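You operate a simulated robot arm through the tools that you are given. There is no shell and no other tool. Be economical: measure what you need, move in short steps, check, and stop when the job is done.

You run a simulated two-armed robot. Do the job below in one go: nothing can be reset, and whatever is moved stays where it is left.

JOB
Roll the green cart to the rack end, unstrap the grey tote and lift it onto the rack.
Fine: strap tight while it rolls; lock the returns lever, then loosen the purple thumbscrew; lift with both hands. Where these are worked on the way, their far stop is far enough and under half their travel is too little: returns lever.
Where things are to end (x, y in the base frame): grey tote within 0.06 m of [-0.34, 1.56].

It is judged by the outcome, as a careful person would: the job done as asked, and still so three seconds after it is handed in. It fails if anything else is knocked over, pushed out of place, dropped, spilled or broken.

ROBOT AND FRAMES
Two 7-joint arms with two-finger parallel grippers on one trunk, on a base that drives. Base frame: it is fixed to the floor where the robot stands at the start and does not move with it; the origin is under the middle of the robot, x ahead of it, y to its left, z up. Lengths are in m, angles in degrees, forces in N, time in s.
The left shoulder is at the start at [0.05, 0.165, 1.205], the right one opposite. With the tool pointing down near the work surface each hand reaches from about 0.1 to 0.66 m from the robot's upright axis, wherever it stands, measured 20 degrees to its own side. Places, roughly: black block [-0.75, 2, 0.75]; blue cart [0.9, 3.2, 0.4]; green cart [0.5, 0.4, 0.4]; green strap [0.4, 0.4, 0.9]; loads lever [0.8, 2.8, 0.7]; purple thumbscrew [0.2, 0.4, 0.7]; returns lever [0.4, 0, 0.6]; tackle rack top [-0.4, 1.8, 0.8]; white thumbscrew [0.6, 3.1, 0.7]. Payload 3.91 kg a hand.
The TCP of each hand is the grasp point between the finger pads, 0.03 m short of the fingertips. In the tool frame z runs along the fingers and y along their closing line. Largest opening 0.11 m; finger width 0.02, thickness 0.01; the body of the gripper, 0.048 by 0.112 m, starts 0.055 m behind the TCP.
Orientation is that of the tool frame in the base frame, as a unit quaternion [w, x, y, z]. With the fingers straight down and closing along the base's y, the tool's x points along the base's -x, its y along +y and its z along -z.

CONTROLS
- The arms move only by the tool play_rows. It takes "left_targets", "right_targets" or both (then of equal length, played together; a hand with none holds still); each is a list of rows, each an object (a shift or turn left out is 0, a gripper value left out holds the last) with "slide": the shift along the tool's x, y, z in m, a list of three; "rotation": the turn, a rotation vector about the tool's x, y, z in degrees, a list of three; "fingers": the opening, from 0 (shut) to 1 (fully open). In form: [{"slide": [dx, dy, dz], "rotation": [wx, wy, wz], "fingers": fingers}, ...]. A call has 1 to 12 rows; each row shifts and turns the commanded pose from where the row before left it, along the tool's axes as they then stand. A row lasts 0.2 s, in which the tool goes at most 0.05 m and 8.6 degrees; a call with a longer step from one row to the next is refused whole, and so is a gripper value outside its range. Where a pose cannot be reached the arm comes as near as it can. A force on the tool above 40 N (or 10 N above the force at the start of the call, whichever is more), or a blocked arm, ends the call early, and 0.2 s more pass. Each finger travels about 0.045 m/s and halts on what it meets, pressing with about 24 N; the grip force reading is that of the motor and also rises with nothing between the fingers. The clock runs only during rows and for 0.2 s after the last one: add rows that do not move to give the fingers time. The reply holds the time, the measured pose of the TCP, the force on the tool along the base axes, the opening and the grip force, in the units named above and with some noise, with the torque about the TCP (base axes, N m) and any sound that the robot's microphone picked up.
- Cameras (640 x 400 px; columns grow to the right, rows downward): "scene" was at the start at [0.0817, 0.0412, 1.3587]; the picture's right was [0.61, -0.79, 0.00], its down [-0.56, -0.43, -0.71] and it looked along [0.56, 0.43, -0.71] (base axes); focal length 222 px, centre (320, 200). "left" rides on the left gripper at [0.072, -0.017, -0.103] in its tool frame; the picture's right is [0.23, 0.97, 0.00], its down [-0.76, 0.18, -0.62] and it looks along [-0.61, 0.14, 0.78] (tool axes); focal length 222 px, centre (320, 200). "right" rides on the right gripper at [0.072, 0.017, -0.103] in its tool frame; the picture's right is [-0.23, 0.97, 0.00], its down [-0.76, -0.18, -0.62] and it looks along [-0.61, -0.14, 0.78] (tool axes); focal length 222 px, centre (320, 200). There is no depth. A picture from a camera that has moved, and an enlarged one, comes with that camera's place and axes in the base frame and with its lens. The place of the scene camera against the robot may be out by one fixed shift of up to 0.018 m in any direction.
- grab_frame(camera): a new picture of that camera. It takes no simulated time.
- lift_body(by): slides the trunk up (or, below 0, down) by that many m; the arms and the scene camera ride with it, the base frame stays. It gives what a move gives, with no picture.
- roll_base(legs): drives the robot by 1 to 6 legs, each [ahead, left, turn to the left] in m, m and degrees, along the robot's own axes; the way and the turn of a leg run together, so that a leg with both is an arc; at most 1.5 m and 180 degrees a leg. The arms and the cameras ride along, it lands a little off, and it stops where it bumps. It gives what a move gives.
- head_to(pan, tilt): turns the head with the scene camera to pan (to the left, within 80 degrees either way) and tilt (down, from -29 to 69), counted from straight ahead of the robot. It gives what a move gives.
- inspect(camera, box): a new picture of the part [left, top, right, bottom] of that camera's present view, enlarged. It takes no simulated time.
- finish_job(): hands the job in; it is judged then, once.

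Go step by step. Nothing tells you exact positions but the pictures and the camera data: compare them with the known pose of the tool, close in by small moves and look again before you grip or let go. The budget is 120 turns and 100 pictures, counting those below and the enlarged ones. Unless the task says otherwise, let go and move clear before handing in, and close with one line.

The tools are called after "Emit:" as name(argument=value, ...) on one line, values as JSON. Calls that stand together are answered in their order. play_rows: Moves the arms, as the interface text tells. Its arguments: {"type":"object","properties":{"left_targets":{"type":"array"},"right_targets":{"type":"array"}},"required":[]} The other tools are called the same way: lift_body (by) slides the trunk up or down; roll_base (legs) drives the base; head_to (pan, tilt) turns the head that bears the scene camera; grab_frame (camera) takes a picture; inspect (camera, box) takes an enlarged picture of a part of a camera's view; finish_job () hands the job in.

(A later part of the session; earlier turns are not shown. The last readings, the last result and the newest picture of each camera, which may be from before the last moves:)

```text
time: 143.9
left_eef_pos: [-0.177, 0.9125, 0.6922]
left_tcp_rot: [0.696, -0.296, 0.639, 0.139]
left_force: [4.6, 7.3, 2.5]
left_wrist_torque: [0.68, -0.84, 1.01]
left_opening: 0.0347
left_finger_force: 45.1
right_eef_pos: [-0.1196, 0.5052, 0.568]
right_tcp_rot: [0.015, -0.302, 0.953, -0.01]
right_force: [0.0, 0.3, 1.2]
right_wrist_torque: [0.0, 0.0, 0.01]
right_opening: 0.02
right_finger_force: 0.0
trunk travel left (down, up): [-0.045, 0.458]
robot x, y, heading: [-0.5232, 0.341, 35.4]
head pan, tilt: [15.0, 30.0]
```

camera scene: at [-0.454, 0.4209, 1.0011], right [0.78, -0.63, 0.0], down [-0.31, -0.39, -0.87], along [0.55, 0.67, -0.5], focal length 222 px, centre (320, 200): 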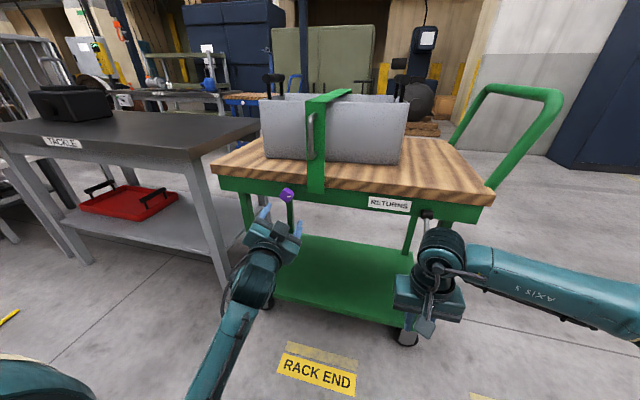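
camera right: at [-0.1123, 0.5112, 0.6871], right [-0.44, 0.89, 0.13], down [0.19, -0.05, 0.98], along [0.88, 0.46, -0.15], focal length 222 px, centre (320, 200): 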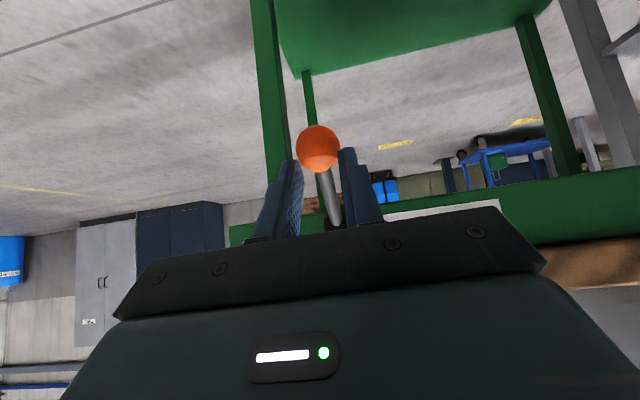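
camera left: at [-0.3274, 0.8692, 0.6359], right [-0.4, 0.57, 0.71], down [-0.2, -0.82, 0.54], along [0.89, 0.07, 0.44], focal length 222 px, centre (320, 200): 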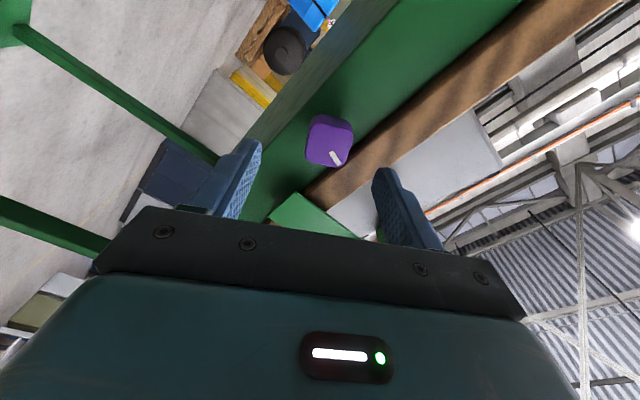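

The pointer is now near 145°. I go on to the wrist's end and ratchet once more, looking for the screw's own stop.

Emit:
play_rows(left_targets=[{"rotation": [0, 0, -6]}, {"rotation": [0, 0, -6]}])

Emit:
play_rows(left_targets=[{"fingers": 0.7}, {"fingers": 0.7}, {"slide": [0, 0, -0.045]}, {"rotation": [0, 0, 8.5]}, {"rotation": [0, 0, 8.5]}, {"rotation": [0, 0, 8.5]}, {"rotation": [0, 0, 8.5]}, {"rotation": [0, 0, 8.5]}, {"rotation": [0, 0, 8.5]}, {"rotation": [0, 0, 8.5]}, {"rotation": [0, 0, 8.5]}, {"rotation": [0, 0, 8.5]}])

Emit:
play_rows(left_targets=[{"rotation": [0, 0, 8.5]}, {"rotation": [0, 0, 5]}])

Emit:
grab_frame(camera="left")

```text
time: 144.5
left_eef_pos: [-0.1772, 0.9122, 0.6912]
left_tcp_rot: [0.707, -0.354, 0.609, 0.068]
left_force: [19.9, -21.8, 5.4]
left_wrist_torque: [0.45, -0.48, 0.3]
left_opening: 0.0346
left_finger_force: 44.8
right_eef_pos: [-0.1217, 0.505, 0.5711]
right_tcp_rot: [0.017, -0.3, 0.954, -0.01]
right_force: [0.3, -0.4, 0.6]
right_wrist_torque: [-0.02, 0.03, -0.02]
right_opening: 0.0197
right_finger_force: 0.0
trunk travel left (down, up): [-0.045, 0.458]
robot x, y, heading: [-0.5191, 0.339, 35.4]
head pan, tilt: [15.0, 30.0]
```

```text
time: 147.1
left_eef_pos: [-0.2138, 0.8859, 0.6912]
left_tcp_rot: [0.513, 0.093, 0.698, 0.491]
left_force: [-0.3, 0.6, -0.2]
left_wrist_torque: [-0.02, 0.04, -0.01]
left_opening: 0.0772
left_finger_force: 0.0
right_eef_pos: [-0.1197, 0.506, 0.5694]
right_tcp_rot: [0.015, -0.302, 0.953, -0.009]
right_force: [0.6, 0.0, 0.3]
right_wrist_torque: [0.03, -0.01, -0.01]
right_opening: 0.0198
right_finger_force: 0.0
trunk travel left (down, up): [-0.045, 0.458]
robot x, y, heading: [-0.5211, 0.3364, 35.6]
head pan, tilt: [15.0, 30.0]
```

```text
time: 147.7
left_eef_pos: [-0.2141, 0.8862, 0.6909]
left_tcp_rot: [0.452, 0.173, 0.682, 0.548]
left_force: [-0.8, -0.2, -1.0]
left_wrist_torque: [-0.02, 0.02, 0.02]
left_opening: 0.0771
left_finger_force: 0.1
right_eef_pos: [-0.1204, 0.5052, 0.5695]
right_tcp_rot: [0.016, -0.302, 0.953, -0.01]
right_force: [0.4, -0.6, -0.1]
right_wrist_torque: [-0.04, -0.01, 0.02]
right_opening: 0.0197
right_finger_force: 0.1
trunk travel left (down, up): [-0.045, 0.458]
robot x, y, heading: [-0.5208, 0.3414, 35.9]
head pan, tilt: [15.0, 30.0]
```

```text
20 pictures are left
camera left: at [-0.3309, 0.8722, 0.6441], right [-0.37, 0.5, 0.78], down [-0.14, -0.87, 0.48], along [0.92, 0.07, 0.39], focal length 222 px, centre (320, 200)
```

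left: 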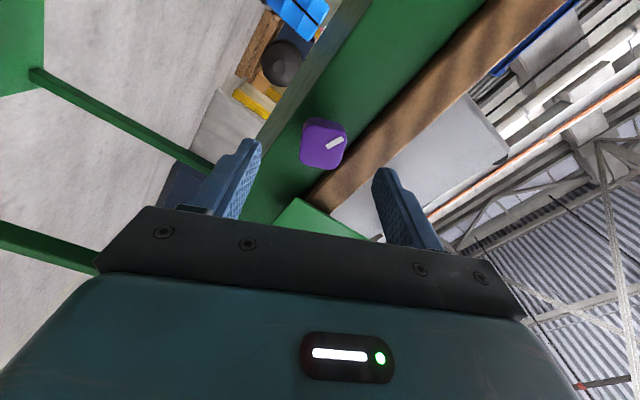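

Emit:
play_rows(left_targets=[{"fingers": 0.55}, {"fingers": 0.55, "slide": [0, 0, 0.02]}, {"slide": [0, 0, 0.025]}, {"fingers": 0}, {"fingers": 0}, {"fingers": 0}, {"fingers": 0}])

Emit:
play_rows(left_targets=[{"rotation": [0, 0, -6]}, {"rotation": [0, 0, -6]}, {"rotation": [0, 0, -6]}, {"rotation": [0, 0, -6]}, {"rotation": [0, 0, -6]}, {"rotation": [0, 0, -6]}, {"rotation": [0, 0, -6]}, {"rotation": [0, 0, -6]}, {"rotation": [0, 0, -6]}, {"rotation": [0, 0, -6]}, {"rotation": [0, 0, -6]}, {"rotation": [0, 0, -6]}])

```text
time: 149.3
left_eef_pos: [-0.1776, 0.9139, 0.6943]
left_tcp_rot: [0.454, 0.172, 0.681, 0.548]
left_force: [4.0, 12.6, 11.6]
left_wrist_torque: [-0.3, 0.38, -0.42]
left_opening: 0.0347
left_finger_force: 45.5
right_eef_pos: [-0.1207, 0.5066, 0.57]
right_tcp_rot: [0.016, -0.302, 0.953, -0.009]
right_force: [0.2, 0.1, -0.1]
right_wrist_torque: [0.03, -0.01, 0.0]
right_opening: 0.0195
right_finger_force: 0.1
trunk travel left (down, up): [-0.045, 0.458]
robot x, y, heading: [-0.5209, 0.3402, 35.7]
head pan, tilt: [15.0, 30.0]
```

```text
time: 151.9
left_eef_pos: [-0.1761, 0.9108, 0.689]
left_tcp_rot: [0.687, -0.262, 0.654, 0.175]
left_force: [-7.3, 1.6, -0.1]
left_wrist_torque: [0.54, 0.0, 0.84]
left_opening: 0.0414
left_finger_force: 44.7
right_eef_pos: [-0.12, 0.5052, 0.5697]
right_tcp_rot: [0.016, -0.302, 0.953, -0.009]
right_force: [-0.2, -0.9, -0.5]
right_wrist_torque: [-0.01, -0.01, 0.0]
right_opening: 0.0198
right_finger_force: 0.2
trunk travel left (down, up): [-0.045, 0.458]
robot x, y, heading: [-0.5206, 0.3399, 35.5]
head pan, tilt: [15.0, 30.0]
```

The grip was pried to 0.041 m, meaning the screw reached its loose stop. I let go, back off and look.

Emit:
play_rows(left_targets=[{"fingers": 0.8}, {"fingers": 0.8}, {"slide": [0, 0, -0.045]}, {"slide": [0, 0, -0.045]}])

Emit:
grab_frame(camera="left")

Emit:
inspect(camera="scene", box=[230, 60, 430, 230])

```text
time: 152.9
left_eef_pos: [-0.2473, 0.8591, 0.6901]
left_tcp_rot: [0.688, -0.261, 0.654, 0.177]
left_force: [0.2, -0.2, -0.7]
left_wrist_torque: [-0.03, -0.03, 0.0]
left_opening: 0.088
left_finger_force: 0.0
right_eef_pos: [-0.1196, 0.5071, 0.5692]
right_tcp_rot: [0.015, -0.302, 0.953, -0.01]
right_force: [0.1, 0.4, 0.6]
right_wrist_torque: [-0.01, -0.02, 0.0]
right_opening: 0.0199
right_finger_force: 0.1
trunk travel left (down, up): [-0.045, 0.458]
robot x, y, heading: [-0.5207, 0.3416, 35.8]
head pan, tilt: [15.0, 30.0]
```

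```text
19 pictures are left
camera left: at [-0.3158, 0.7761, 0.6198], right [-0.55, 0.76, -0.35], down [-0.67, -0.15, 0.73], along [0.5, 0.64, 0.59], focal length 222 px, centre (320, 200)
```

left: 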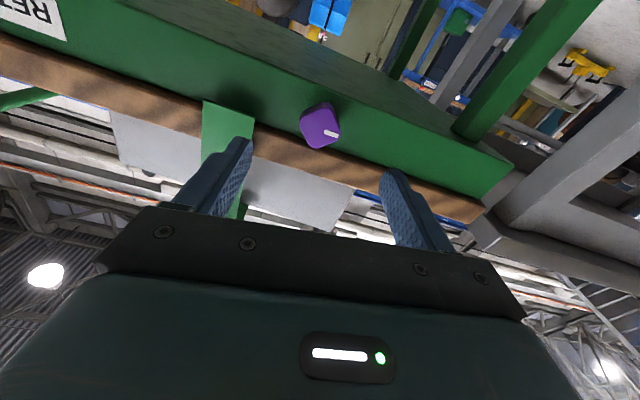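

```text
2.35 times, centred on (330, 145) of scene
camera zoom: at [-0.4504, 0.4181, 1.0014], right [0.77, -0.64, 0.0], down [-0.32, -0.39, -0.87], along [0.55, 0.67, -0.5], focal length 523 px, centre (296, 329)
```

zoom: 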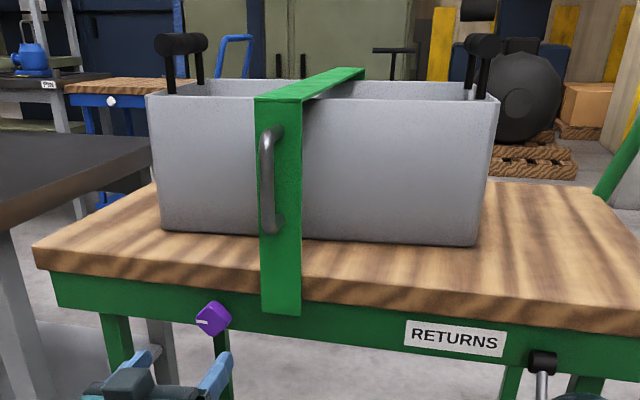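

The pointer is at 9 o'clock: half a turn, at its stop. Next the strap handle: a vertical bar near a 0.764, n 0.38, z 0.84–0.94. I raise the trunk and line up the level left hand with it.

Emit:
lift_body(by=0.2)

Emit:
roll_base(legs=[[0, -0.075, 0.4]])

Emit:
play_rows(left_targets=[{"rotation": [0, 0, 7.3], "fingers": 0.8}, {}])

Emit:
grab_frame(camera="left")

Emit:
grab_frame(camera="scene")

```text
time: 155.1
left_eef_pos: [-0.2485, 0.8593, 0.8895]
left_tcp_rot: [0.687, -0.262, 0.654, 0.177]
left_force: [-0.5, -0.4, -0.5]
left_wrist_torque: [0.0, -0.03, 0.0]
left_opening: 0.088
left_finger_force: 0.1
right_eef_pos: [-0.1206, 0.5068, 0.7695]
right_tcp_rot: [0.015, -0.302, 0.953, -0.009]
right_force: [-0.8, -0.1, 0.1]
right_wrist_torque: [0.0, 0.03, 0.03]
right_opening: 0.0197
right_finger_force: 0.0
trunk travel left (down, up): [-0.245, 0.258]
robot x, y, heading: [-0.5198, 0.3442, 35.4]
head pan, tilt: [15.0, 30.0]
```

```text
time: 156.4
left_eef_pos: [-0.2082, 0.8014, 0.8908]
left_tcp_rot: [0.687, -0.263, 0.653, 0.179]
left_force: [-0.5, -0.2, 0.0]
left_wrist_torque: [-0.01, 0.01, 0.0]
left_opening: 0.088
left_finger_force: 0.0
right_eef_pos: [-0.0776, 0.4486, 0.7679]
right_tcp_rot: [0.016, -0.305, 0.952, -0.009]
right_force: [-0.3, -0.5, 0.4]
right_wrist_torque: [0.02, -0.01, 0.01]
right_opening: 0.0198
right_finger_force: 0.1
trunk travel left (down, up): [-0.245, 0.258]
robot x, y, heading: [-0.477, 0.2804, 36.3]
head pan, tilt: [15.0, 30.0]
```

```text
time: 157.0
left_eef_pos: [-0.208, 0.8, 0.8902]
left_tcp_rot: [0.674, -0.221, 0.669, 0.223]
left_force: [1.0, 0.3, -0.7]
left_wrist_torque: [0.02, -0.01, 0.01]
left_opening: 0.088
left_finger_force: 0.0
right_eef_pos: [-0.0772, 0.448, 0.7695]
right_tcp_rot: [0.016, -0.305, 0.952, -0.01]
right_force: [0.2, -0.4, 0.1]
right_wrist_torque: [0.04, -0.02, 0.01]
right_opening: 0.0198
right_finger_force: 0.1
trunk travel left (down, up): [-0.245, 0.258]
robot x, y, heading: [-0.4743, 0.2815, 36.1]
head pan, tilt: [15.0, 30.0]
```

```text
17 pictures are left
camera left: at [-0.2808, 0.7253, 0.8166], right [-0.58, 0.78, -0.23], down [-0.61, -0.23, 0.76], along [0.54, 0.58, 0.61], focal length 222 px, centre (320, 200)
```

left: 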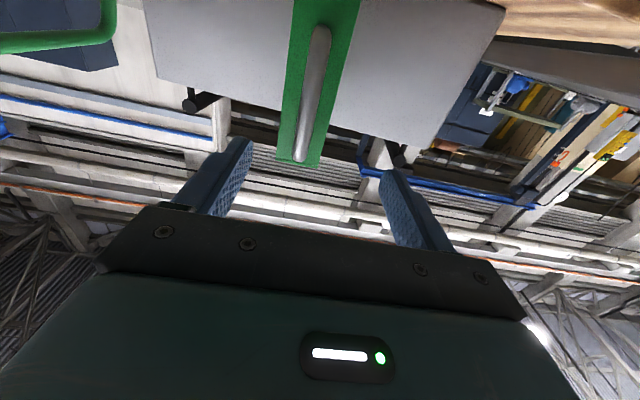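

```text
16 pictures are left
camera scene: at [-0.4077, 0.3585, 1.2014], right [0.78, -0.63, 0.0], down [-0.31, -0.39, -0.87], along [0.55, 0.67, -0.5], focal length 222 px, centre (320, 200)
```

scene: 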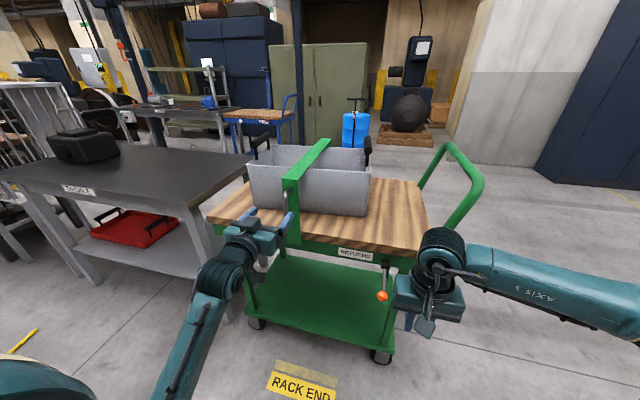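

Emit:
play_rows(left_targets=[{"slide": [0.02, -0.01, 0]}, {"slide": [0, 0, 0.035]}, {"slide": [0, 0, 0.034]}, {"fingers": 0}, {"fingers": 0}, {"fingers": 0}, {"fingers": 0}, {"fingers": 0}, {"fingers": 0}])

Emit:
inspect(camera="left", box=[200, 40, 440, 240])

```text
time: 159.0
left_eef_pos: [-0.1451, 0.8303, 0.8691]
left_tcp_rot: [0.675, -0.22, 0.669, 0.22]
left_force: [11.2, -14.4, -0.1]
left_wrist_torque: [0.08, -0.06, -0.13]
left_opening: 0.0134
left_finger_force: 45.4
right_eef_pos: [-0.0777, 0.4484, 0.7691]
right_tcp_rot: [0.016, -0.305, 0.952, -0.009]
right_force: [0.6, 0.1, 0.2]
right_wrist_torque: [-0.02, -0.01, -0.01]
right_opening: 0.0198
right_finger_force: 0.0
trunk travel left (down, up): [-0.245, 0.258]
robot x, y, heading: [-0.478, 0.2791, 35.8]
head pan, tilt: [15.0, 30.0]
```

```text
2.00 times, centred on (320, 140) of left
camera zoom: at [-0.2182, 0.7549, 0.7962], right [-0.57, 0.79, -0.23], down [-0.61, -0.23, 0.76], along [0.54, 0.58, 0.61], focal length 444 px, centre (320, 320)
```

zoom: 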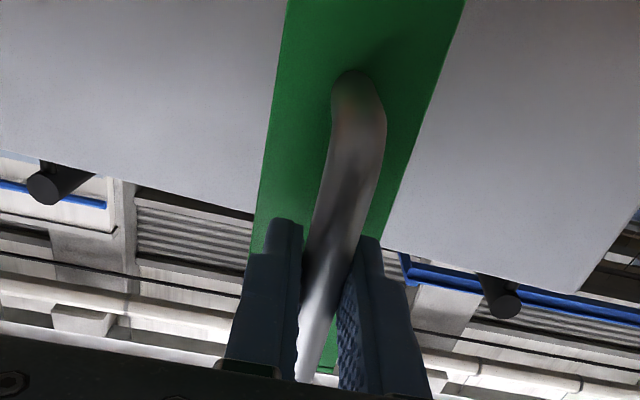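

The strap handle is gripped. I test lifting it gently.

Emit:
play_rows(left_targets=[{"slide": [-0.01, -0.002, 0]}, {"slide": [-0.012, 0, 0]}, {"slide": [-0.012, 0, 0.002]}, {}])

```text
time: 160.0
left_eef_pos: [-0.1413, 0.8326, 0.9002]
left_tcp_rot: [0.672, -0.221, 0.671, 0.221]
left_force: [29.4, 2.7, -10.3]
left_wrist_torque: [-0.49, 0.72, -0.09]
left_opening: 0.0132
left_finger_force: 45.2
right_eef_pos: [-0.0768, 0.4486, 0.7676]
right_tcp_rot: [0.014, -0.306, 0.952, -0.009]
right_force: [0.3, 0.5, -0.5]
right_wrist_torque: [0.01, 0.01, 0.02]
right_opening: 0.0199
right_finger_force: 0.1
trunk travel left (down, up): [-0.245, 0.258]
robot x, y, heading: [-0.4742, 0.2784, 36.0]
head pan, tilt: [15.0, 30.0]
```

The strap rose 3 cm and pulls inward as it rises, so it hinges on the far side. To swing it fully over I must stand closer and higher: I set it back, let go, and reposition.

Emit:
play_rows(left_targets=[{"slide": [0.015, 0, -0.001]}, {"slide": [0.016, 0, -0.001]}, {"fingers": 0.6}, {"fingers": 0.6}, {"fingers": 0.6}, {"slide": [0, 0, -0.045]}, {"slide": [0, 0, -0.045]}, {"slide": [0, 0, -0.03]}])

Emit:
lift_body(by=0.25)

Emit:
play_rows(left_targets=[{"rotation": [0, 8, 0]}, {"rotation": [0, 8, 0]}, {"rotation": [0, 8, 0]}, {"rotation": [0, 8, 0]}, {"rotation": [0, 8, 0]}, {"slide": [0.028, 0, -0.028]}, {"slide": [0.028, 0, -0.028]}, {"slide": [0.028, 0, -0.028]}])

```text
time: 161.8
left_eef_pos: [-0.244, 0.7612, 0.8721]
left_tcp_rot: [0.675, -0.221, 0.668, 0.222]
left_force: [-0.3, 0.0, -0.3]
left_wrist_torque: [-0.02, -0.01, 0.01]
left_opening: 0.0659
left_finger_force: 0.1
right_eef_pos: [-0.0781, 0.4482, 0.769]
right_tcp_rot: [0.016, -0.306, 0.952, -0.01]
right_force: [0.1, 0.0, -0.6]
right_wrist_torque: [-0.01, 0.0, -0.02]
right_opening: 0.0196
right_finger_force: 0.1
trunk travel left (down, up): [-0.245, 0.258]
robot x, y, heading: [-0.475, 0.2787, 36.0]
head pan, tilt: [15.0, 30.0]
```

```text
time: 164.4
left_eef_pos: [-0.2429, 0.7602, 1.1231]
left_tcp_rot: [0.674, -0.222, 0.668, 0.223]
left_force: [-0.5, 0.2, 0.3]
left_wrist_torque: [-0.03, 0.03, 0.02]
left_opening: 0.066
left_finger_force: 0.0
right_eef_pos: [-0.0796, 0.4491, 1.0191]
right_tcp_rot: [0.015, -0.306, 0.952, -0.009]
right_force: [0.1, 0.1, 0.2]
right_wrist_torque: [-0.01, 0.0, -0.01]
right_opening: 0.0197
right_finger_force: 0.1
trunk travel left (down, up): [-0.495, 0.008]
robot x, y, heading: [-0.4725, 0.2798, 36.1]
head pan, tilt: [15.0, 30.0]
```

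```text
time: 166.2
left_eef_pos: [-0.2925, 0.7336, 1.0977]
left_tcp_rot: [0.405, -0.283, 0.859, 0.133]
left_force: [-0.3, -0.4, -0.1]
left_wrist_torque: [0.0, 0.02, -0.01]
left_opening: 0.0657
left_finger_force: 0.0
left hand out of reach, approached as far as the arm can: row 7, 8
right_eef_pos: [-0.08, 0.4502, 1.0188]
right_tcp_rot: [0.016, -0.305, 0.952, -0.009]
right_force: [-0.1, 0.6, -0.2]
right_wrist_torque: [0.03, -0.02, 0.0]
right_opening: 0.0196
right_finger_force: 0.0
trunk travel left (down, up): [-0.495, 0.008]
robot x, y, heading: [-0.4758, 0.2821, 35.8]
head pan, tilt: [15.0, 30.0]
```

Emit:
roll_base(legs=[[0.12, 0, 0]])

Emit:
play_rows(left_targets=[{"slide": [0.031, 0, 0.0254]}, {"slide": [0.031, 0, 0.0254]}, {"slide": [0.031, 0, 0.0254]}, {"slide": [0.031, 0, 0.0254]}])

Emit:
grab_frame(camera="left")

```text
time: 167.4
left_eef_pos: [-0.195, 0.8058, 1.0977]
left_tcp_rot: [0.404, -0.285, 0.859, 0.134]
left_force: [0.4, 0.7, 0.3]
left_wrist_torque: [-0.04, -0.01, -0.03]
left_opening: 0.066
left_finger_force: 0.1
right_eef_pos: [0.0208, 0.5234, 1.0186]
right_tcp_rot: [0.014, -0.308, 0.951, -0.01]
right_force: [-0.5, -0.5, -0.2]
right_wrist_torque: [-0.05, 0.03, 0.0]
right_opening: 0.0199
right_finger_force: 0.0
trunk travel left (down, up): [-0.495, 0.008]
robot x, y, heading: [-0.3779, 0.3501, 36.1]
head pan, tilt: [15.0, 30.0]
```

```text
time: 168.4
left_eef_pos: [-0.1966, 0.8061, 0.9371]
left_tcp_rot: [0.406, -0.285, 0.858, 0.134]
left_force: [0.0, 0.4, 1.0]
left_wrist_torque: [0.02, -0.03, 0.0]
left_opening: 0.0661
left_finger_force: 0.2
right_eef_pos: [0.0196, 0.521, 1.0189]
right_tcp_rot: [0.016, -0.307, 0.951, -0.01]
right_force: [-0.4, 0.4, -0.1]
right_wrist_torque: [-0.06, -0.03, 0.0]
right_opening: 0.0198
right_finger_force: 0.0
trunk travel left (down, up): [-0.495, 0.008]
robot x, y, heading: [-0.377, 0.3512, 35.9]
head pan, tilt: [15.0, 30.0]
```

```text
14 pictures are left
camera left: at [-0.2859, 0.7157, 0.9482], right [-0.7, 0.69, -0.18], down [-0.1, 0.15, 0.98], along [0.71, 0.7, -0.03], focal length 222 px, centre (320, 200)
```

left: 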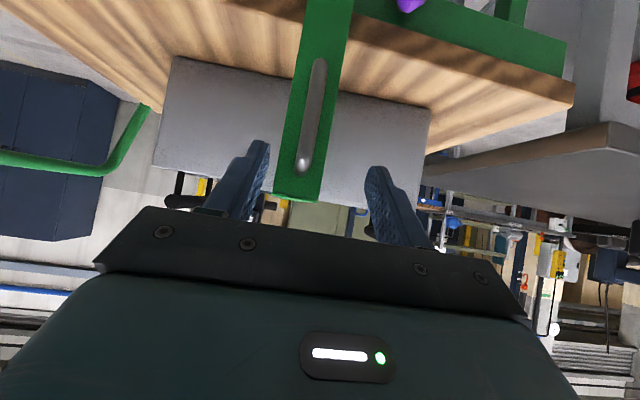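

Emit:
play_rows(left_targets=[{"slide": [0.006, -0.009, 0.026]}, {"slide": [0, 0, 0.026]}, {"slide": [0, 0, 0.026]}, {"fingers": 0}, {"fingers": 0}, {"fingers": 0}, {"fingers": 0}, {"fingers": 0}])

```text
time: 170.2
left_eef_pos: [-0.1445, 0.8306, 0.8837]
left_tcp_rot: [0.406, -0.285, 0.858, 0.133]
left_force: [7.6, -5.2, -2.3]
left_wrist_torque: [0.02, 0.08, -0.1]
left_opening: 0.0138
left_finger_force: 45.2
right_eef_pos: [0.0202, 0.5201, 1.0188]
right_tcp_rot: [0.015, -0.307, 0.952, -0.009]
right_force: [0.3, -0.1, -0.8]
right_wrist_torque: [0.0, -0.01, -0.02]
right_opening: 0.0199
right_finger_force: 0.0
trunk travel left (down, up): [-0.495, 0.008]
robot x, y, heading: [-0.3765, 0.353, 36.3]
head pan, tilt: [15.0, 30.0]
```

Gripped. I swing the strap up along its arc about the far hinge.

Emit:
play_rows(left_targets=[{"slide": [-0.0185, 0, -0.0078]}, {"slide": [-0.0185, 0, -0.0078]}, {"slide": [-0.019, 0, -0.0065]}, {"slide": [-0.019, 0, -0.0065]}, {"slide": [-0.0194, 0, -0.0052]}, {"slide": [-0.0194, 0, -0.0052]}, {}])

```text
time: 171.8
left_eef_pos: [-0.1112, 0.8556, 0.9968]
left_tcp_rot: [0.406, -0.285, 0.858, 0.134]
left_force: [0.5, -13.0, 1.3]
left_wrist_torque: [-0.34, 0.56, -0.09]
left_opening: 0.0136
left_finger_force: 44.7
right_eef_pos: [0.0201, 0.52, 1.0187]
right_tcp_rot: [0.015, -0.307, 0.952, -0.009]
right_force: [-0.2, 0.6, 0.7]
right_wrist_torque: [0.02, 0.03, -0.02]
right_opening: 0.0198
right_finger_force: 0.1
trunk travel left (down, up): [-0.495, 0.008]
robot x, y, heading: [-0.3788, 0.3496, 36.2]
head pan, tilt: [15.0, 30.0]
```

Emit:
play_rows(left_targets=[{"slide": [-0.0197, -0.001, -0.0038]}, {"slide": [-0.0197, 0, -0.0038]}, {"slide": [-0.0199, 0, -0.0025]}, {"slide": [-0.0199, 0, -0.0025]}, {"slide": [-0.02, 0, -0.001]}, {"slide": [-0.02, 0, -0.001]}, {"slide": [-0.0201, 0, 0.0004]}, {"slide": [-0.0201, 0, 0.0004]}, {}])

```text
time: 173.8
left_eef_pos: [-0.0359, 0.9118, 1.1252]
left_tcp_rot: [0.405, -0.285, 0.858, 0.135]
left_force: [5.5, -8.7, -3.1]
left_wrist_torque: [-0.5, 0.75, -0.1]
left_opening: 0.0138
left_finger_force: 44.9
right_eef_pos: [0.0198, 0.5207, 1.0193]
right_tcp_rot: [0.015, -0.306, 0.952, -0.008]
right_force: [0.1, -0.4, -0.3]
right_wrist_torque: [0.02, -0.01, -0.03]
right_opening: 0.0198
right_finger_force: 0.1
trunk travel left (down, up): [-0.495, 0.008]
robot x, y, heading: [-0.3798, 0.3532, 36.2]
head pan, tilt: [15.0, 30.0]
```

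Emit:
play_rows(left_targets=[{"slide": [-0.02, 0, 0.0017]}, {"slide": [-0.02, 0, 0.0018]}, {"slide": [-0.0198, 0, 0.0031]}, {"slide": [-0.0198, 0, 0.0031]}, {"slide": [-0.0196, 0, 0.0045]}, {"slide": [-0.0195, 0, 0.0046]}, {"slide": [-0.0192, 0, 0.0059]}, {"slide": [-0.0192, 0, 0.0059]}, {}])

```text
time: 175.8
left_eef_pos: [0.0639, 0.9853, 1.2228]
left_tcp_rot: [0.401, -0.285, 0.86, 0.133]
left_force: [14.5, -6.6, -20.7]
left_wrist_torque: [-0.58, 0.93, -0.22]
left_opening: 0.0133
left_finger_force: 44.9
right_eef_pos: [0.0216, 0.522, 1.0176]
right_tcp_rot: [0.015, -0.306, 0.952, -0.009]
right_force: [0.0, -0.3, 0.4]
right_wrist_torque: [-0.01, -0.03, -0.02]
right_opening: 0.0198
right_finger_force: 0.1
trunk travel left (down, up): [-0.495, 0.008]
robot x, y, heading: [-0.3798, 0.3514, 36.2]
head pan, tilt: [15.0, 30.0]
```

Emit:
play_rows(left_targets=[{"slide": [-0.0162, 0, 0.0087]}, {"slide": [-0.0162, 0, 0.0087]}, {"slide": [-0.0161, 0, 0.0101]}, {"slide": [-0.0161, 0, 0.0101]}, {"slide": [-0.0153, 0, 0.0107]}, {"slide": [-0.0153, 0, 0.0107]}, {}])

Emit:
grab_frame(camera="scene")

```text
time: 177.4
left_eef_pos: [0.1195, 1.0242, 1.2549]
left_tcp_rot: [0.403, -0.285, 0.859, 0.134]
left_force: [6.6, -8.4, -8.9]
left_wrist_torque: [-0.78, 1.22, -0.28]
left_opening: 0.0134
left_finger_force: 44.4
left hand out of reach, approached as far as the arm can: row 5, 6
right_eef_pos: [0.0221, 0.5202, 1.0182]
right_tcp_rot: [0.015, -0.307, 0.951, -0.01]
right_force: [-0.3, -0.3, -0.6]
right_wrist_torque: [0.03, -0.03, 0.03]
right_opening: 0.0197
right_finger_force: 0.1
trunk travel left (down, up): [-0.495, 0.008]
robot x, y, heading: [-0.3779, 0.3509, 35.8]
head pan, tilt: [15.0, 30.0]
```

```text
13 pictures are left
camera scene: at [-0.3074, 0.4299, 1.4512], right [0.78, -0.63, 0.0], down [-0.32, -0.39, -0.87], along [0.54, 0.67, -0.5], focal length 222 px, centre (320, 200)
```

scene: 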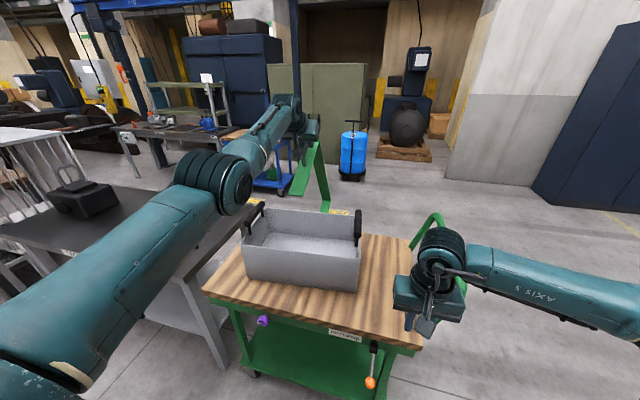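

The strap is up past the tote and near its balance point. I carry it further by driving forward in small steps.

Emit:
roll_base(legs=[[0.04, 0, 0]])

Emit:
play_rows(left_targets=[{"slide": [-0.0108, 0, -0.0065]}, {"slide": [-0.012, 0, 0.008]}, {}])

Emit:
roll_base(legs=[[0.05, 0, 0]])

```text
time: 178.3
left_eef_pos: [0.1498, 1.0478, 1.267]
left_tcp_rot: [0.411, -0.285, 0.855, 0.137]
left_force: [4.4, -7.0, 16.1]
left_wrist_torque: [0.85, -1.0, -0.37]
left_opening: 0.0135
left_finger_force: 45.4
right_eef_pos: [0.0526, 0.5421, 1.0199]
right_tcp_rot: [0.016, -0.306, 0.952, -0.008]
right_force: [0.0, -1.2, 0.3]
right_wrist_torque: [-0.01, -0.01, -0.03]
right_opening: 0.0197
right_finger_force: 0.1
trunk travel left (down, up): [-0.495, 0.008]
robot x, y, heading: [-0.3462, 0.3755, 36.3]
head pan, tilt: [15.0, 30.0]
```

```text
time: 179.1
left_eef_pos: [0.1532, 1.048, 1.2668]
left_tcp_rot: [0.405, -0.285, 0.858, 0.133]
left_force: [7.8, -0.4, -20.1]
left_wrist_torque: [0.12, 0.01, -0.37]
left_opening: 0.0135
left_finger_force: 44.9
left hand out of reach, approached as far as the arm can: row 1, 2
right_eef_pos: [0.0547, 0.5471, 1.0171]
right_tcp_rot: [0.014, -0.307, 0.952, -0.01]
right_force: [0.4, 0.9, 0.9]
right_wrist_torque: [0.05, -0.01, 0.0]
right_opening: 0.0199
right_finger_force: 0.2
trunk travel left (down, up): [-0.495, 0.008]
robot x, y, heading: [-0.3434, 0.3758, 36.0]
head pan, tilt: [15.0, 30.0]
```

```text
time: 180.0
left_eef_pos: [0.1905, 1.0781, 1.2773]
left_tcp_rot: [0.412, -0.285, 0.854, 0.137]
left_force: [5.0, -2.1, 0.2]
left_wrist_torque: [0.65, -0.86, -0.48]
left_opening: 0.0131
left_finger_force: 45.1
right_eef_pos: [0.0914, 0.573, 1.0185]
right_tcp_rot: [0.015, -0.307, 0.952, -0.009]
right_force: [-1.0, 0.0, -0.2]
right_wrist_torque: [0.01, 0.0, 0.0]
right_opening: 0.0199
right_finger_force: 0.1
trunk travel left (down, up): [-0.495, 0.008]
robot x, y, heading: [-0.3075, 0.4066, 36.4]
head pan, tilt: [15.0, 30.0]
```

Emit:
roll_base(legs=[[0.03, 0, 0]])

Emit:
play_rows(left_targets=[{"rotation": [0, -6, 0]}, {"rotation": [0, -6, 0], "slide": [-0.01, 0, 0.015]}, {"rotation": [0, -6, 0], "slide": [-0.01, 0, 0.016]}, {"slide": [-0.006, 0, 0.018]}, {"slide": [-0.006, 0, 0.018]}, {}])

```text
time: 180.9
left_eef_pos: [0.2136, 1.0944, 1.2806]
left_tcp_rot: [0.416, -0.284, 0.853, 0.137]
left_force: [1.3, -0.1, 7.6]
left_wrist_torque: [0.28, -0.26, -0.56]
left_opening: 0.0134
left_finger_force: 44.7
right_eef_pos: [0.1153, 0.5909, 1.0195]
right_tcp_rot: [0.016, -0.308, 0.951, -0.009]
right_force: [0.3, -0.3, 0.6]
right_wrist_torque: [0.01, -0.01, 0.03]
right_opening: 0.0201
right_finger_force: 0.1
trunk travel left (down, up): [-0.495, 0.008]
robot x, y, heading: [-0.2839, 0.4183, 36.0]
head pan, tilt: [15.0, 30.0]
```

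```text
time: 182.3
left_eef_pos: [0.2436, 1.116, 1.2774]
left_tcp_rot: [0.547, -0.259, 0.776, 0.18]
left_force: [-3.5, 4.3, 9.3]
left_wrist_torque: [-0.04, 0.7, -1.28]
left_opening: 0.0139
left_finger_force: 45.1
left hand out of reach, approached as far as the arm can: row 4, 5
right_eef_pos: [0.1143, 0.5927, 1.0203]
right_tcp_rot: [0.015, -0.308, 0.951, -0.01]
right_force: [-0.5, -0.3, -0.7]
right_wrist_torque: [0.01, -0.01, 0.03]
right_opening: 0.0196
right_finger_force: 0.0
trunk travel left (down, up): [-0.495, 0.008]
robot x, y, heading: [-0.284, 0.4254, 36.3]
head pan, tilt: [15.0, 30.0]
```

The strap is now well past its balance point (about 68° swung). I let go and withdraw, then look.

Emit:
play_rows(left_targets=[{"fingers": 0.5}, {"fingers": 0.7}, {"fingers": 0.7}, {"slide": [0, 0, -0.04]}, {"slide": [0, 0, -0.04]}, {"slide": [0, 0, -0.04]}, {"slide": [0.01, 0, -0.04]}])

Emit:
grab_frame(camera="scene")

```text
time: 183.9
left_eef_pos: [0.1206, 1.0195, 1.3211]
left_tcp_rot: [0.544, -0.259, 0.777, 0.18]
left_force: [-0.5, -0.2, 0.5]
left_wrist_torque: [0.01, -0.01, 0.0]
left_opening: 0.0768
left_finger_force: 0.0
right_eef_pos: [0.1146, 0.592, 1.0197]
right_tcp_rot: [0.017, -0.307, 0.952, -0.009]
right_force: [-1.1, -0.2, 0.3]
right_wrist_torque: [0.04, 0.0, -0.04]
right_opening: 0.0195
right_finger_force: 0.1
trunk travel left (down, up): [-0.495, 0.008]
robot x, y, heading: [-0.2822, 0.4207, 36.2]
head pan, tilt: [15.0, 30.0]
```

```text
12 pictures are left
camera scene: at [-0.2144, 0.4999, 1.4515], right [0.78, -0.63, 0.0], down [-0.31, -0.39, -0.87], along [0.54, 0.68, -0.5], focal length 222 px, centre (320, 200)
```

scene: 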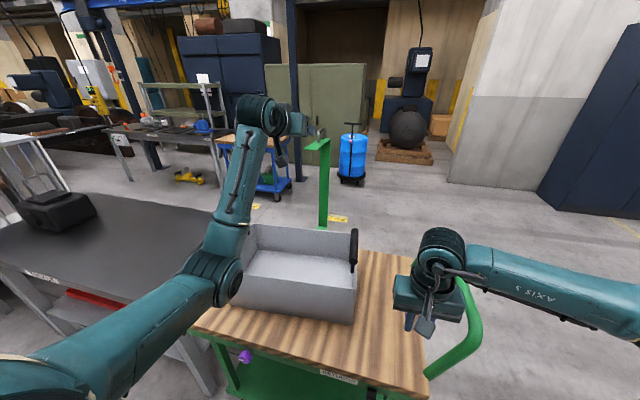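

The strap stands open by itself. Now the tote: its two black handle bars run front-to-back at about a 0.57 and 0.93, n ≈ 0.655, z ≈ 1.005. I bring both hands to tool-down above that height and drive left to centre on the tote.

Emit:
play_rows(left_targets=[{"slide": [0.045, 0, -0.002]}, {"slide": [0.045, 0, -0.002]}, {"slide": [0.045, 0, -0.002], "rotation": [0, 8, 0]}, {"slide": [0.04, 0, -0.02], "rotation": [0, 8, 0]}, {"rotation": [0, 8, 0], "slide": [0.02, 0, -0.02]}, {"rotation": [0, 8, 0]}, {"rotation": [0, 8, 0]}, {"rotation": [0, 8, 0]}, {"rotation": [0, 8, 0]}, {"rotation": [0, 8, 0]}, {"rotation": [0, 2, 0]}], right_targets=[{"slide": [0, 0, -0.04], "fingers": 1}, {"slide": [0, 0, -0.04], "fingers": 1}, {"slide": [0, 0, -0.03]}, {}, {}, {}, {}, {}, {}, {}, {}])

Emit:
roll_base(legs=[[0, 0.12, 0]])

```text
time: 186.3
left_eef_pos: [0.029, 0.9534, 1.1649]
left_tcp_rot: [0.031, -0.316, 0.948, 0.008]
left_force: [-1.4, -0.4, 0.0]
left_wrist_torque: [0.01, -0.02, 0.02]
left_opening: 0.0769
left_finger_force: 0.1
right_eef_pos: [0.1132, 0.5931, 1.1279]
right_tcp_rot: [0.016, -0.307, 0.951, -0.009]
right_force: [-1.0, -0.6, 0.0]
right_wrist_torque: [0.0, -0.02, 0.03]
right_opening: 0.1102
right_finger_force: 0.1
trunk travel left (down, up): [-0.495, 0.008]
robot x, y, heading: [-0.2825, 0.4203, 36.1]
head pan, tilt: [15.0, 30.0]
```

```text
time: 188.0
left_eef_pos: [-0.0429, 1.0512, 1.1648]
left_tcp_rot: [0.033, -0.316, 0.948, 0.009]
left_force: [-0.2, 0.6, -0.8]
left_wrist_torque: [0.02, 0.01, 0.02]
left_opening: 0.0769
left_finger_force: 0.0
right_eef_pos: [0.0426, 0.6897, 1.1285]
right_tcp_rot: [0.016, -0.308, 0.951, -0.009]
right_force: [0.0, 0.1, -1.0]
right_wrist_torque: [0.02, -0.01, -0.02]
right_opening: 0.11
right_finger_force: 0.2
trunk travel left (down, up): [-0.495, 0.008]
robot x, y, heading: [-0.3542, 0.5196, 36.6]
head pan, tilt: [15.0, 30.0]
```

Emit:
roll_base(legs=[[0, 0.09, -0.5]])

Emit:
play_rows(left_targets=[{"slide": [-0.03, -0.017, 0.02], "fingers": 1}, {"slide": [-0.03, -0.017, 0.02], "fingers": 1}, {"slide": [-0.01, 0, 0]}, {}, {}, {}], right_targets=[{"slide": [-0.04, -0.01, 0]}, {"slide": [-0.04, -0.01, 0]}, {"slide": [-0.04, -0.01, 0]}, {"slide": [-0.04, -0.01, 0]}, {"slide": [-0.04, -0.01, 0]}, {"slide": [-0.01, 0, 0]}])

Emit:
grab_frame(camera="right")

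Emit:
grab_frame(camera="left")

```text
time: 189.4
left_eef_pos: [-0.0899, 1.1186, 1.165]
left_tcp_rot: [0.033, -0.311, 0.95, 0.009]
left_force: [-0.2, -0.1, 0.0]
left_wrist_torque: [0.02, -0.03, -0.01]
left_opening: 0.077
left_finger_force: 0.1
right_eef_pos: [-0.0079, 0.7583, 1.1277]
right_tcp_rot: [0.016, -0.304, 0.953, -0.009]
right_force: [0.3, 0.7, -0.6]
right_wrist_torque: [0.03, -0.03, 0.01]
right_opening: 0.1101
right_finger_force: 0.1
trunk travel left (down, up): [-0.495, 0.008]
robot x, y, heading: [-0.4046, 0.5924, 36.0]
head pan, tilt: [15.0, 30.0]
```

```text
time: 190.8
left_eef_pos: [-0.012, 1.1316, 1.1307]
left_tcp_rot: [0.033, -0.311, 0.95, 0.009]
left_force: [-0.3, 0.8, 0.7]
left_wrist_torque: [-0.03, 0.0, 0.01]
left_opening: 0.11
left_finger_force: 0.0
right_eef_pos: [0.1919, 0.8387, 1.1339]
right_tcp_rot: [0.016, -0.305, 0.952, -0.009]
right_force: [0.5, 0.0, -0.1]
right_wrist_torque: [0.02, 0.04, 0.0]
right_opening: 0.11
right_finger_force: 0.1
trunk travel left (down, up): [-0.495, 0.008]
robot x, y, heading: [-0.4035, 0.5857, 35.6]
head pan, tilt: [15.0, 30.0]
```

```text
11 pictures are left
camera right: at [0.1198, 0.8101, 1.2361], right [-0.38, 0.92, -0.02], down [0.7, 0.3, 0.65], along [0.6, 0.23, -0.76], focal length 222 px, centre (320, 200)
```

right: 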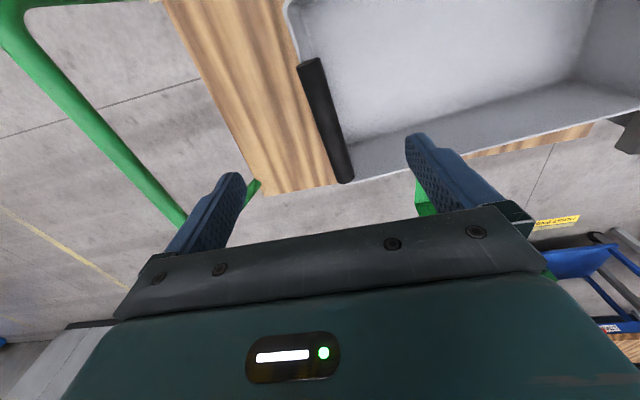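

```text
10 pictures are left
camera left: at [-0.065, 1.0709, 1.2293], right [-0.76, 0.65, -0.02], down [0.47, 0.57, 0.67], along [0.45, 0.5, -0.74], focal length 222 px, centre (320, 200)
```

left: 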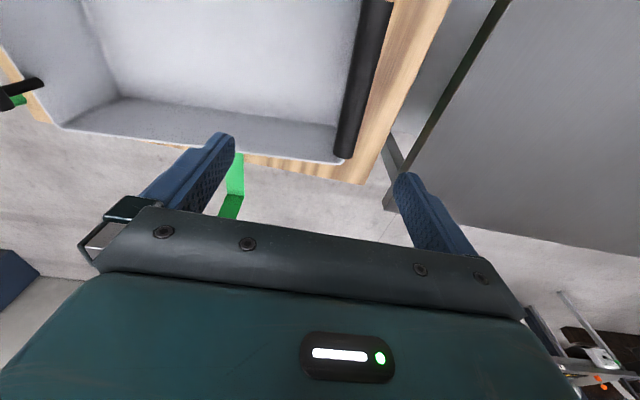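

The bars are at a ≈ 0.566 (right) and ≈ 0.952 (left), n 0.60–0.74. I correct the left hand, descend most of the way and check.

Emit:
play_rows(left_targets=[{"rotation": [0, 3.9, 0], "slide": [0, 0.03, 0]}, {"slide": [-0.008, 0, 0.03]}, {"slide": [0, 0, 0.03]}, {"slide": [0, 0, 0.03]}, {}], right_targets=[{"slide": [-0.01, 0.002, 0]}, {"slide": [0, 0, 0.03]}, {"slide": [0, 0, 0.03]}, {"slide": [0, 0, 0.03]}, {}])

Emit:
grab_frame(camera="left")

Emit:
grab_frame(camera="right")

```text
time: 192.0
left_eef_pos: [-0.0213, 1.1626, 1.0402]
left_tcp_rot: [0.0, -0.311, 0.95, -0.002]
left_force: [0.6, -0.2, -0.2]
left_wrist_torque: [0.03, 0.01, -0.02]
left_opening: 0.1102
left_finger_force: 0.0
right_eef_pos: [0.2028, 0.8439, 1.045]
right_tcp_rot: [0.016, -0.304, 0.952, -0.01]
right_force: [1.0, -0.3, 0.2]
right_wrist_torque: [0.0, 0.0, -0.02]
right_opening: 0.1099
right_finger_force: 0.1
trunk travel left (down, up): [-0.495, 0.008]
robot x, y, heading: [-0.4078, 0.5903, 35.4]
head pan, tilt: [15.0, 30.0]
```

```text
9 pictures are left
camera left: at [-0.0695, 1.1053, 1.1436], right [-0.76, 0.65, 0.0], down [0.51, 0.6, 0.62], along [0.41, 0.47, -0.78], focal length 222 px, centre (320, 200)
```

left: 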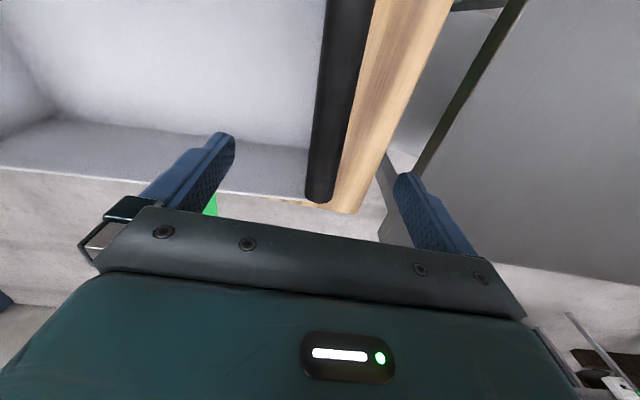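

```text
8 pictures are left
camera right: at [0.1297, 0.8163, 1.146], right [-0.38, 0.93, -0.02], down [0.7, 0.3, 0.65], along [0.6, 0.23, -0.76], focal length 222 px, centre (320, 200)
```

right: 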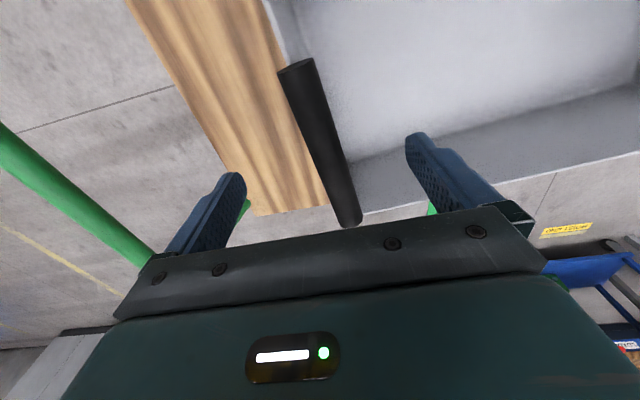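

Both bars lie between the fingers. I descend and close both hands.

Emit:
play_rows(left_targets=[{"slide": [0.012, 0, 0.016]}, {"slide": [0, 0, 0.016]}, {"fingers": 0}, {"fingers": 0}, {"fingers": 0}, {"fingers": 0}, {"fingers": 0}, {"fingers": 0}], right_targets=[{"slide": [0, 0, 0.018]}, {"slide": [0, 0, 0.018]}, {"fingers": 0}, {"fingers": 0}, {"fingers": 0}, {"fingers": 0}, {"fingers": 0}, {"fingers": 0}])

```text
time: 193.8
left_eef_pos: [-0.0318, 1.1573, 1.006]
left_tcp_rot: [0.0, -0.313, 0.95, -0.002]
left_force: [-3.6, 6.6, 0.5]
left_wrist_torque: [0.08, 0.23, 0.47]
left_opening: 0.0277
left_finger_force: 24.2
right_eef_pos: [0.2021, 0.8448, 1.0085]
right_tcp_rot: [0.016, -0.305, 0.952, -0.009]
right_force: [-0.2, -3.0, -0.7]
right_wrist_torque: [0.06, -0.12, 0.47]
right_opening: 0.0278
right_finger_force: 24.1
trunk travel left (down, up): [-0.495, 0.008]
robot x, y, heading: [-0.4041, 0.5871, 36.0]
head pan, tilt: [15.0, 30.0]
```

Emit:
play_rows(left_targets=[{"fingers": 0}, {"slide": [0, 0, -0.015]}, {"slide": [0, 0, -0.02]}, {"slide": [0, 0, -0.02]}, {"slide": [0, 0, -0.02]}, {"slide": [0, 0, -0.02]}, {}], right_targets=[{"fingers": 0}, {"slide": [0, 0, -0.015]}, {"slide": [0, 0, -0.02]}, {"slide": [0, 0, -0.02]}, {"slide": [0, 0, -0.02]}, {"slide": [0, 0, -0.02]}, {}])

Emit:
grab_frame(camera="scene")

```text
time: 195.4
left_eef_pos: [-0.0307, 1.1566, 1.1017]
left_tcp_rot: [-0.002, -0.313, 0.95, 0.0]
left_force: [-10.6, 17.9, -6.6]
left_wrist_torque: [0.41, 0.07, 0.39]
left_opening: 0.0273
left_finger_force: 24.5
right_eef_pos: [0.2025, 0.8451, 1.1032]
right_tcp_rot: [0.014, -0.302, 0.953, -0.011]
right_force: [10.0, -16.6, -7.6]
right_wrist_torque: [-0.49, -0.16, 0.41]
right_opening: 0.0279
right_finger_force: 24.4
trunk travel left (down, up): [-0.495, 0.008]
robot x, y, heading: [-0.405, 0.5878, 35.6]
head pan, tilt: [15.0, 30.0]
```

```text
7 pictures are left
camera scene: at [-0.3338, 0.6692, 1.4511], right [0.77, -0.63, 0.0], down [-0.32, -0.39, -0.87], along [0.55, 0.67, -0.5], focal length 222 px, centre (320, 200)
```

scene: 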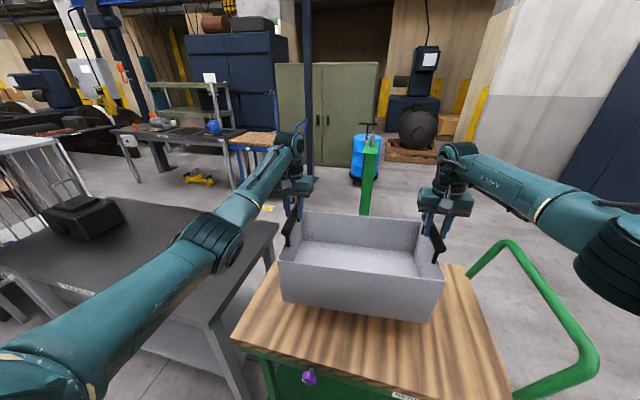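

The tote hangs level in both hands, 0.095 m up, with the strap clear. I drive left towards the rack in two legs.

Emit:
roll_base(legs=[[-0.01, 0.35, 0]])

Emit:
roll_base(legs=[[-0.01, 0.35, 0]])

Emit:
grab_frame(camera="scene")

```text
time: 199.0
left_eef_pos: [-0.2428, 1.4344, 1.1017]
left_tcp_rot: [-0.001, -0.312, 0.95, 0.001]
left_force: [-11.2, 17.9, -7.1]
left_wrist_torque: [0.38, 0.29, 0.54]
left_opening: 0.0275
left_finger_force: 24.1
right_eef_pos: [-0.0089, 1.1217, 1.1037]
right_tcp_rot: [0.016, -0.302, 0.953, -0.011]
right_force: [11.6, -18.5, -7.6]
right_wrist_torque: [-0.45, -0.3, 0.53]
right_opening: 0.0279
right_finger_force: 24.2
trunk travel left (down, up): [-0.495, 0.008]
robot x, y, heading: [-0.6165, 0.8643, 35.6]
head pan, tilt: [15.0, 30.0]
```

```text
time: 202.7
left_eef_pos: [-0.456, 1.7166, 1.1028]
left_tcp_rot: [-0.001, -0.314, 0.949, 0.0]
left_force: [1.3, 2.7, -8.0]
left_wrist_torque: [0.05, -0.03, 0.54]
left_opening: 0.0271
left_finger_force: 23.8
right_eef_pos: [-0.2227, 1.4047, 1.1027]
right_tcp_rot: [0.016, -0.304, 0.953, -0.012]
right_force: [-1.5, -2.4, -6.0]
right_wrist_torque: [-0.06, 0.05, 0.55]
right_opening: 0.028
right_finger_force: 24.1
trunk travel left (down, up): [-0.495, 0.008]
robot x, y, heading: [-0.8258, 1.1478, 35.7]
head pan, tilt: [15.0, 30.0]
```

```text
6 pictures are left
camera scene: at [-0.7597, 1.2278, 1.4511], right [0.77, -0.63, 0.0], down [-0.32, -0.39, -0.87], along [0.55, 0.67, -0.5], focal length 222 px, centre (320, 200)
```

scene: 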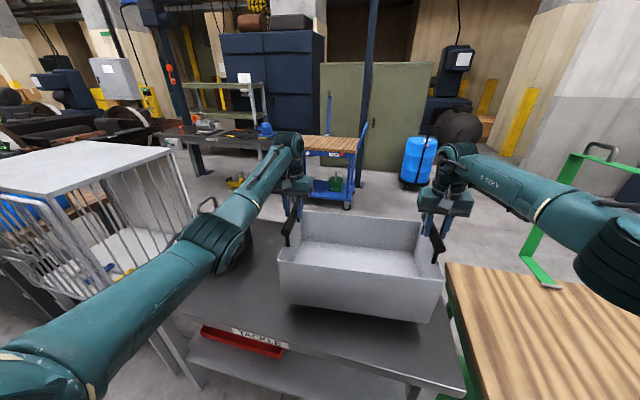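

The hands' midpoint is at (-0.339, 1.561), right on target above the rack. I lower slowly until the rack takes the weight.

Emit:
play_rows(left_targets=[{"slide": [0, 0, 0.015]}, {"slide": [0, 0, 0.015]}, {"slide": [0, 0, 0.01]}, {"slide": [0, 0, 0.01]}, {}], right_targets=[{"slide": [0, 0, 0.015]}, {"slide": [0, 0, 0.015]}, {"slide": [0, 0, 0.01]}, {"slide": [0, 0, 0.01]}, {}])

Emit:
play_rows(left_targets=[{"slide": [0, 0, 0.005]}, {"slide": [0, 0, 0.005]}, {"slide": [0, 0, 0.004]}, {}], right_targets=[{"slide": [0, 0, 0.005]}, {"slide": [0, 0, 0.005]}, {"slide": [0, 0, 0.004]}, {}])

```text
time: 203.9
left_eef_pos: [-0.4574, 1.7149, 1.0511]
left_tcp_rot: [-0.001, -0.313, 0.95, 0.0]
left_force: [4.9, -1.3, -7.1]
left_wrist_torque: [0.04, -0.3, 0.72]
left_opening: 0.0274
left_finger_force: 24.3
right_eef_pos: [-0.2221, 1.4041, 1.0524]
right_tcp_rot: [0.015, -0.304, 0.953, -0.011]
right_force: [-5.6, 1.3, -6.2]
right_wrist_torque: [-0.09, 0.27, 0.65]
right_opening: 0.0276
right_finger_force: 24.7
trunk travel left (down, up): [-0.495, 0.008]
robot x, y, heading: [-0.828, 1.1463, 36.0]
head pan, tilt: [15.0, 30.0]
```

```text
time: 204.9
left_eef_pos: [-0.4594, 1.7148, 1.0424]
left_tcp_rot: [0.003, -0.313, 0.95, 0.0]
left_force: [7.6, -1.3, 16.7]
left_wrist_torque: [-0.02, -0.14, 0.54]
left_opening: 0.0276
left_finger_force: 24.0
right_eef_pos: [-0.2244, 1.4032, 1.0434]
right_tcp_rot: [0.018, -0.304, 0.952, -0.009]
right_force: [-1.9, 10.1, 17.5]
right_wrist_torque: [0.22, 0.01, 0.55]
right_opening: 0.0283
right_finger_force: 24.1
trunk travel left (down, up): [-0.495, 0.008]
robot x, y, heading: [-0.8312, 1.1472, 35.8]
head pan, tilt: [15.0, 30.0]
```

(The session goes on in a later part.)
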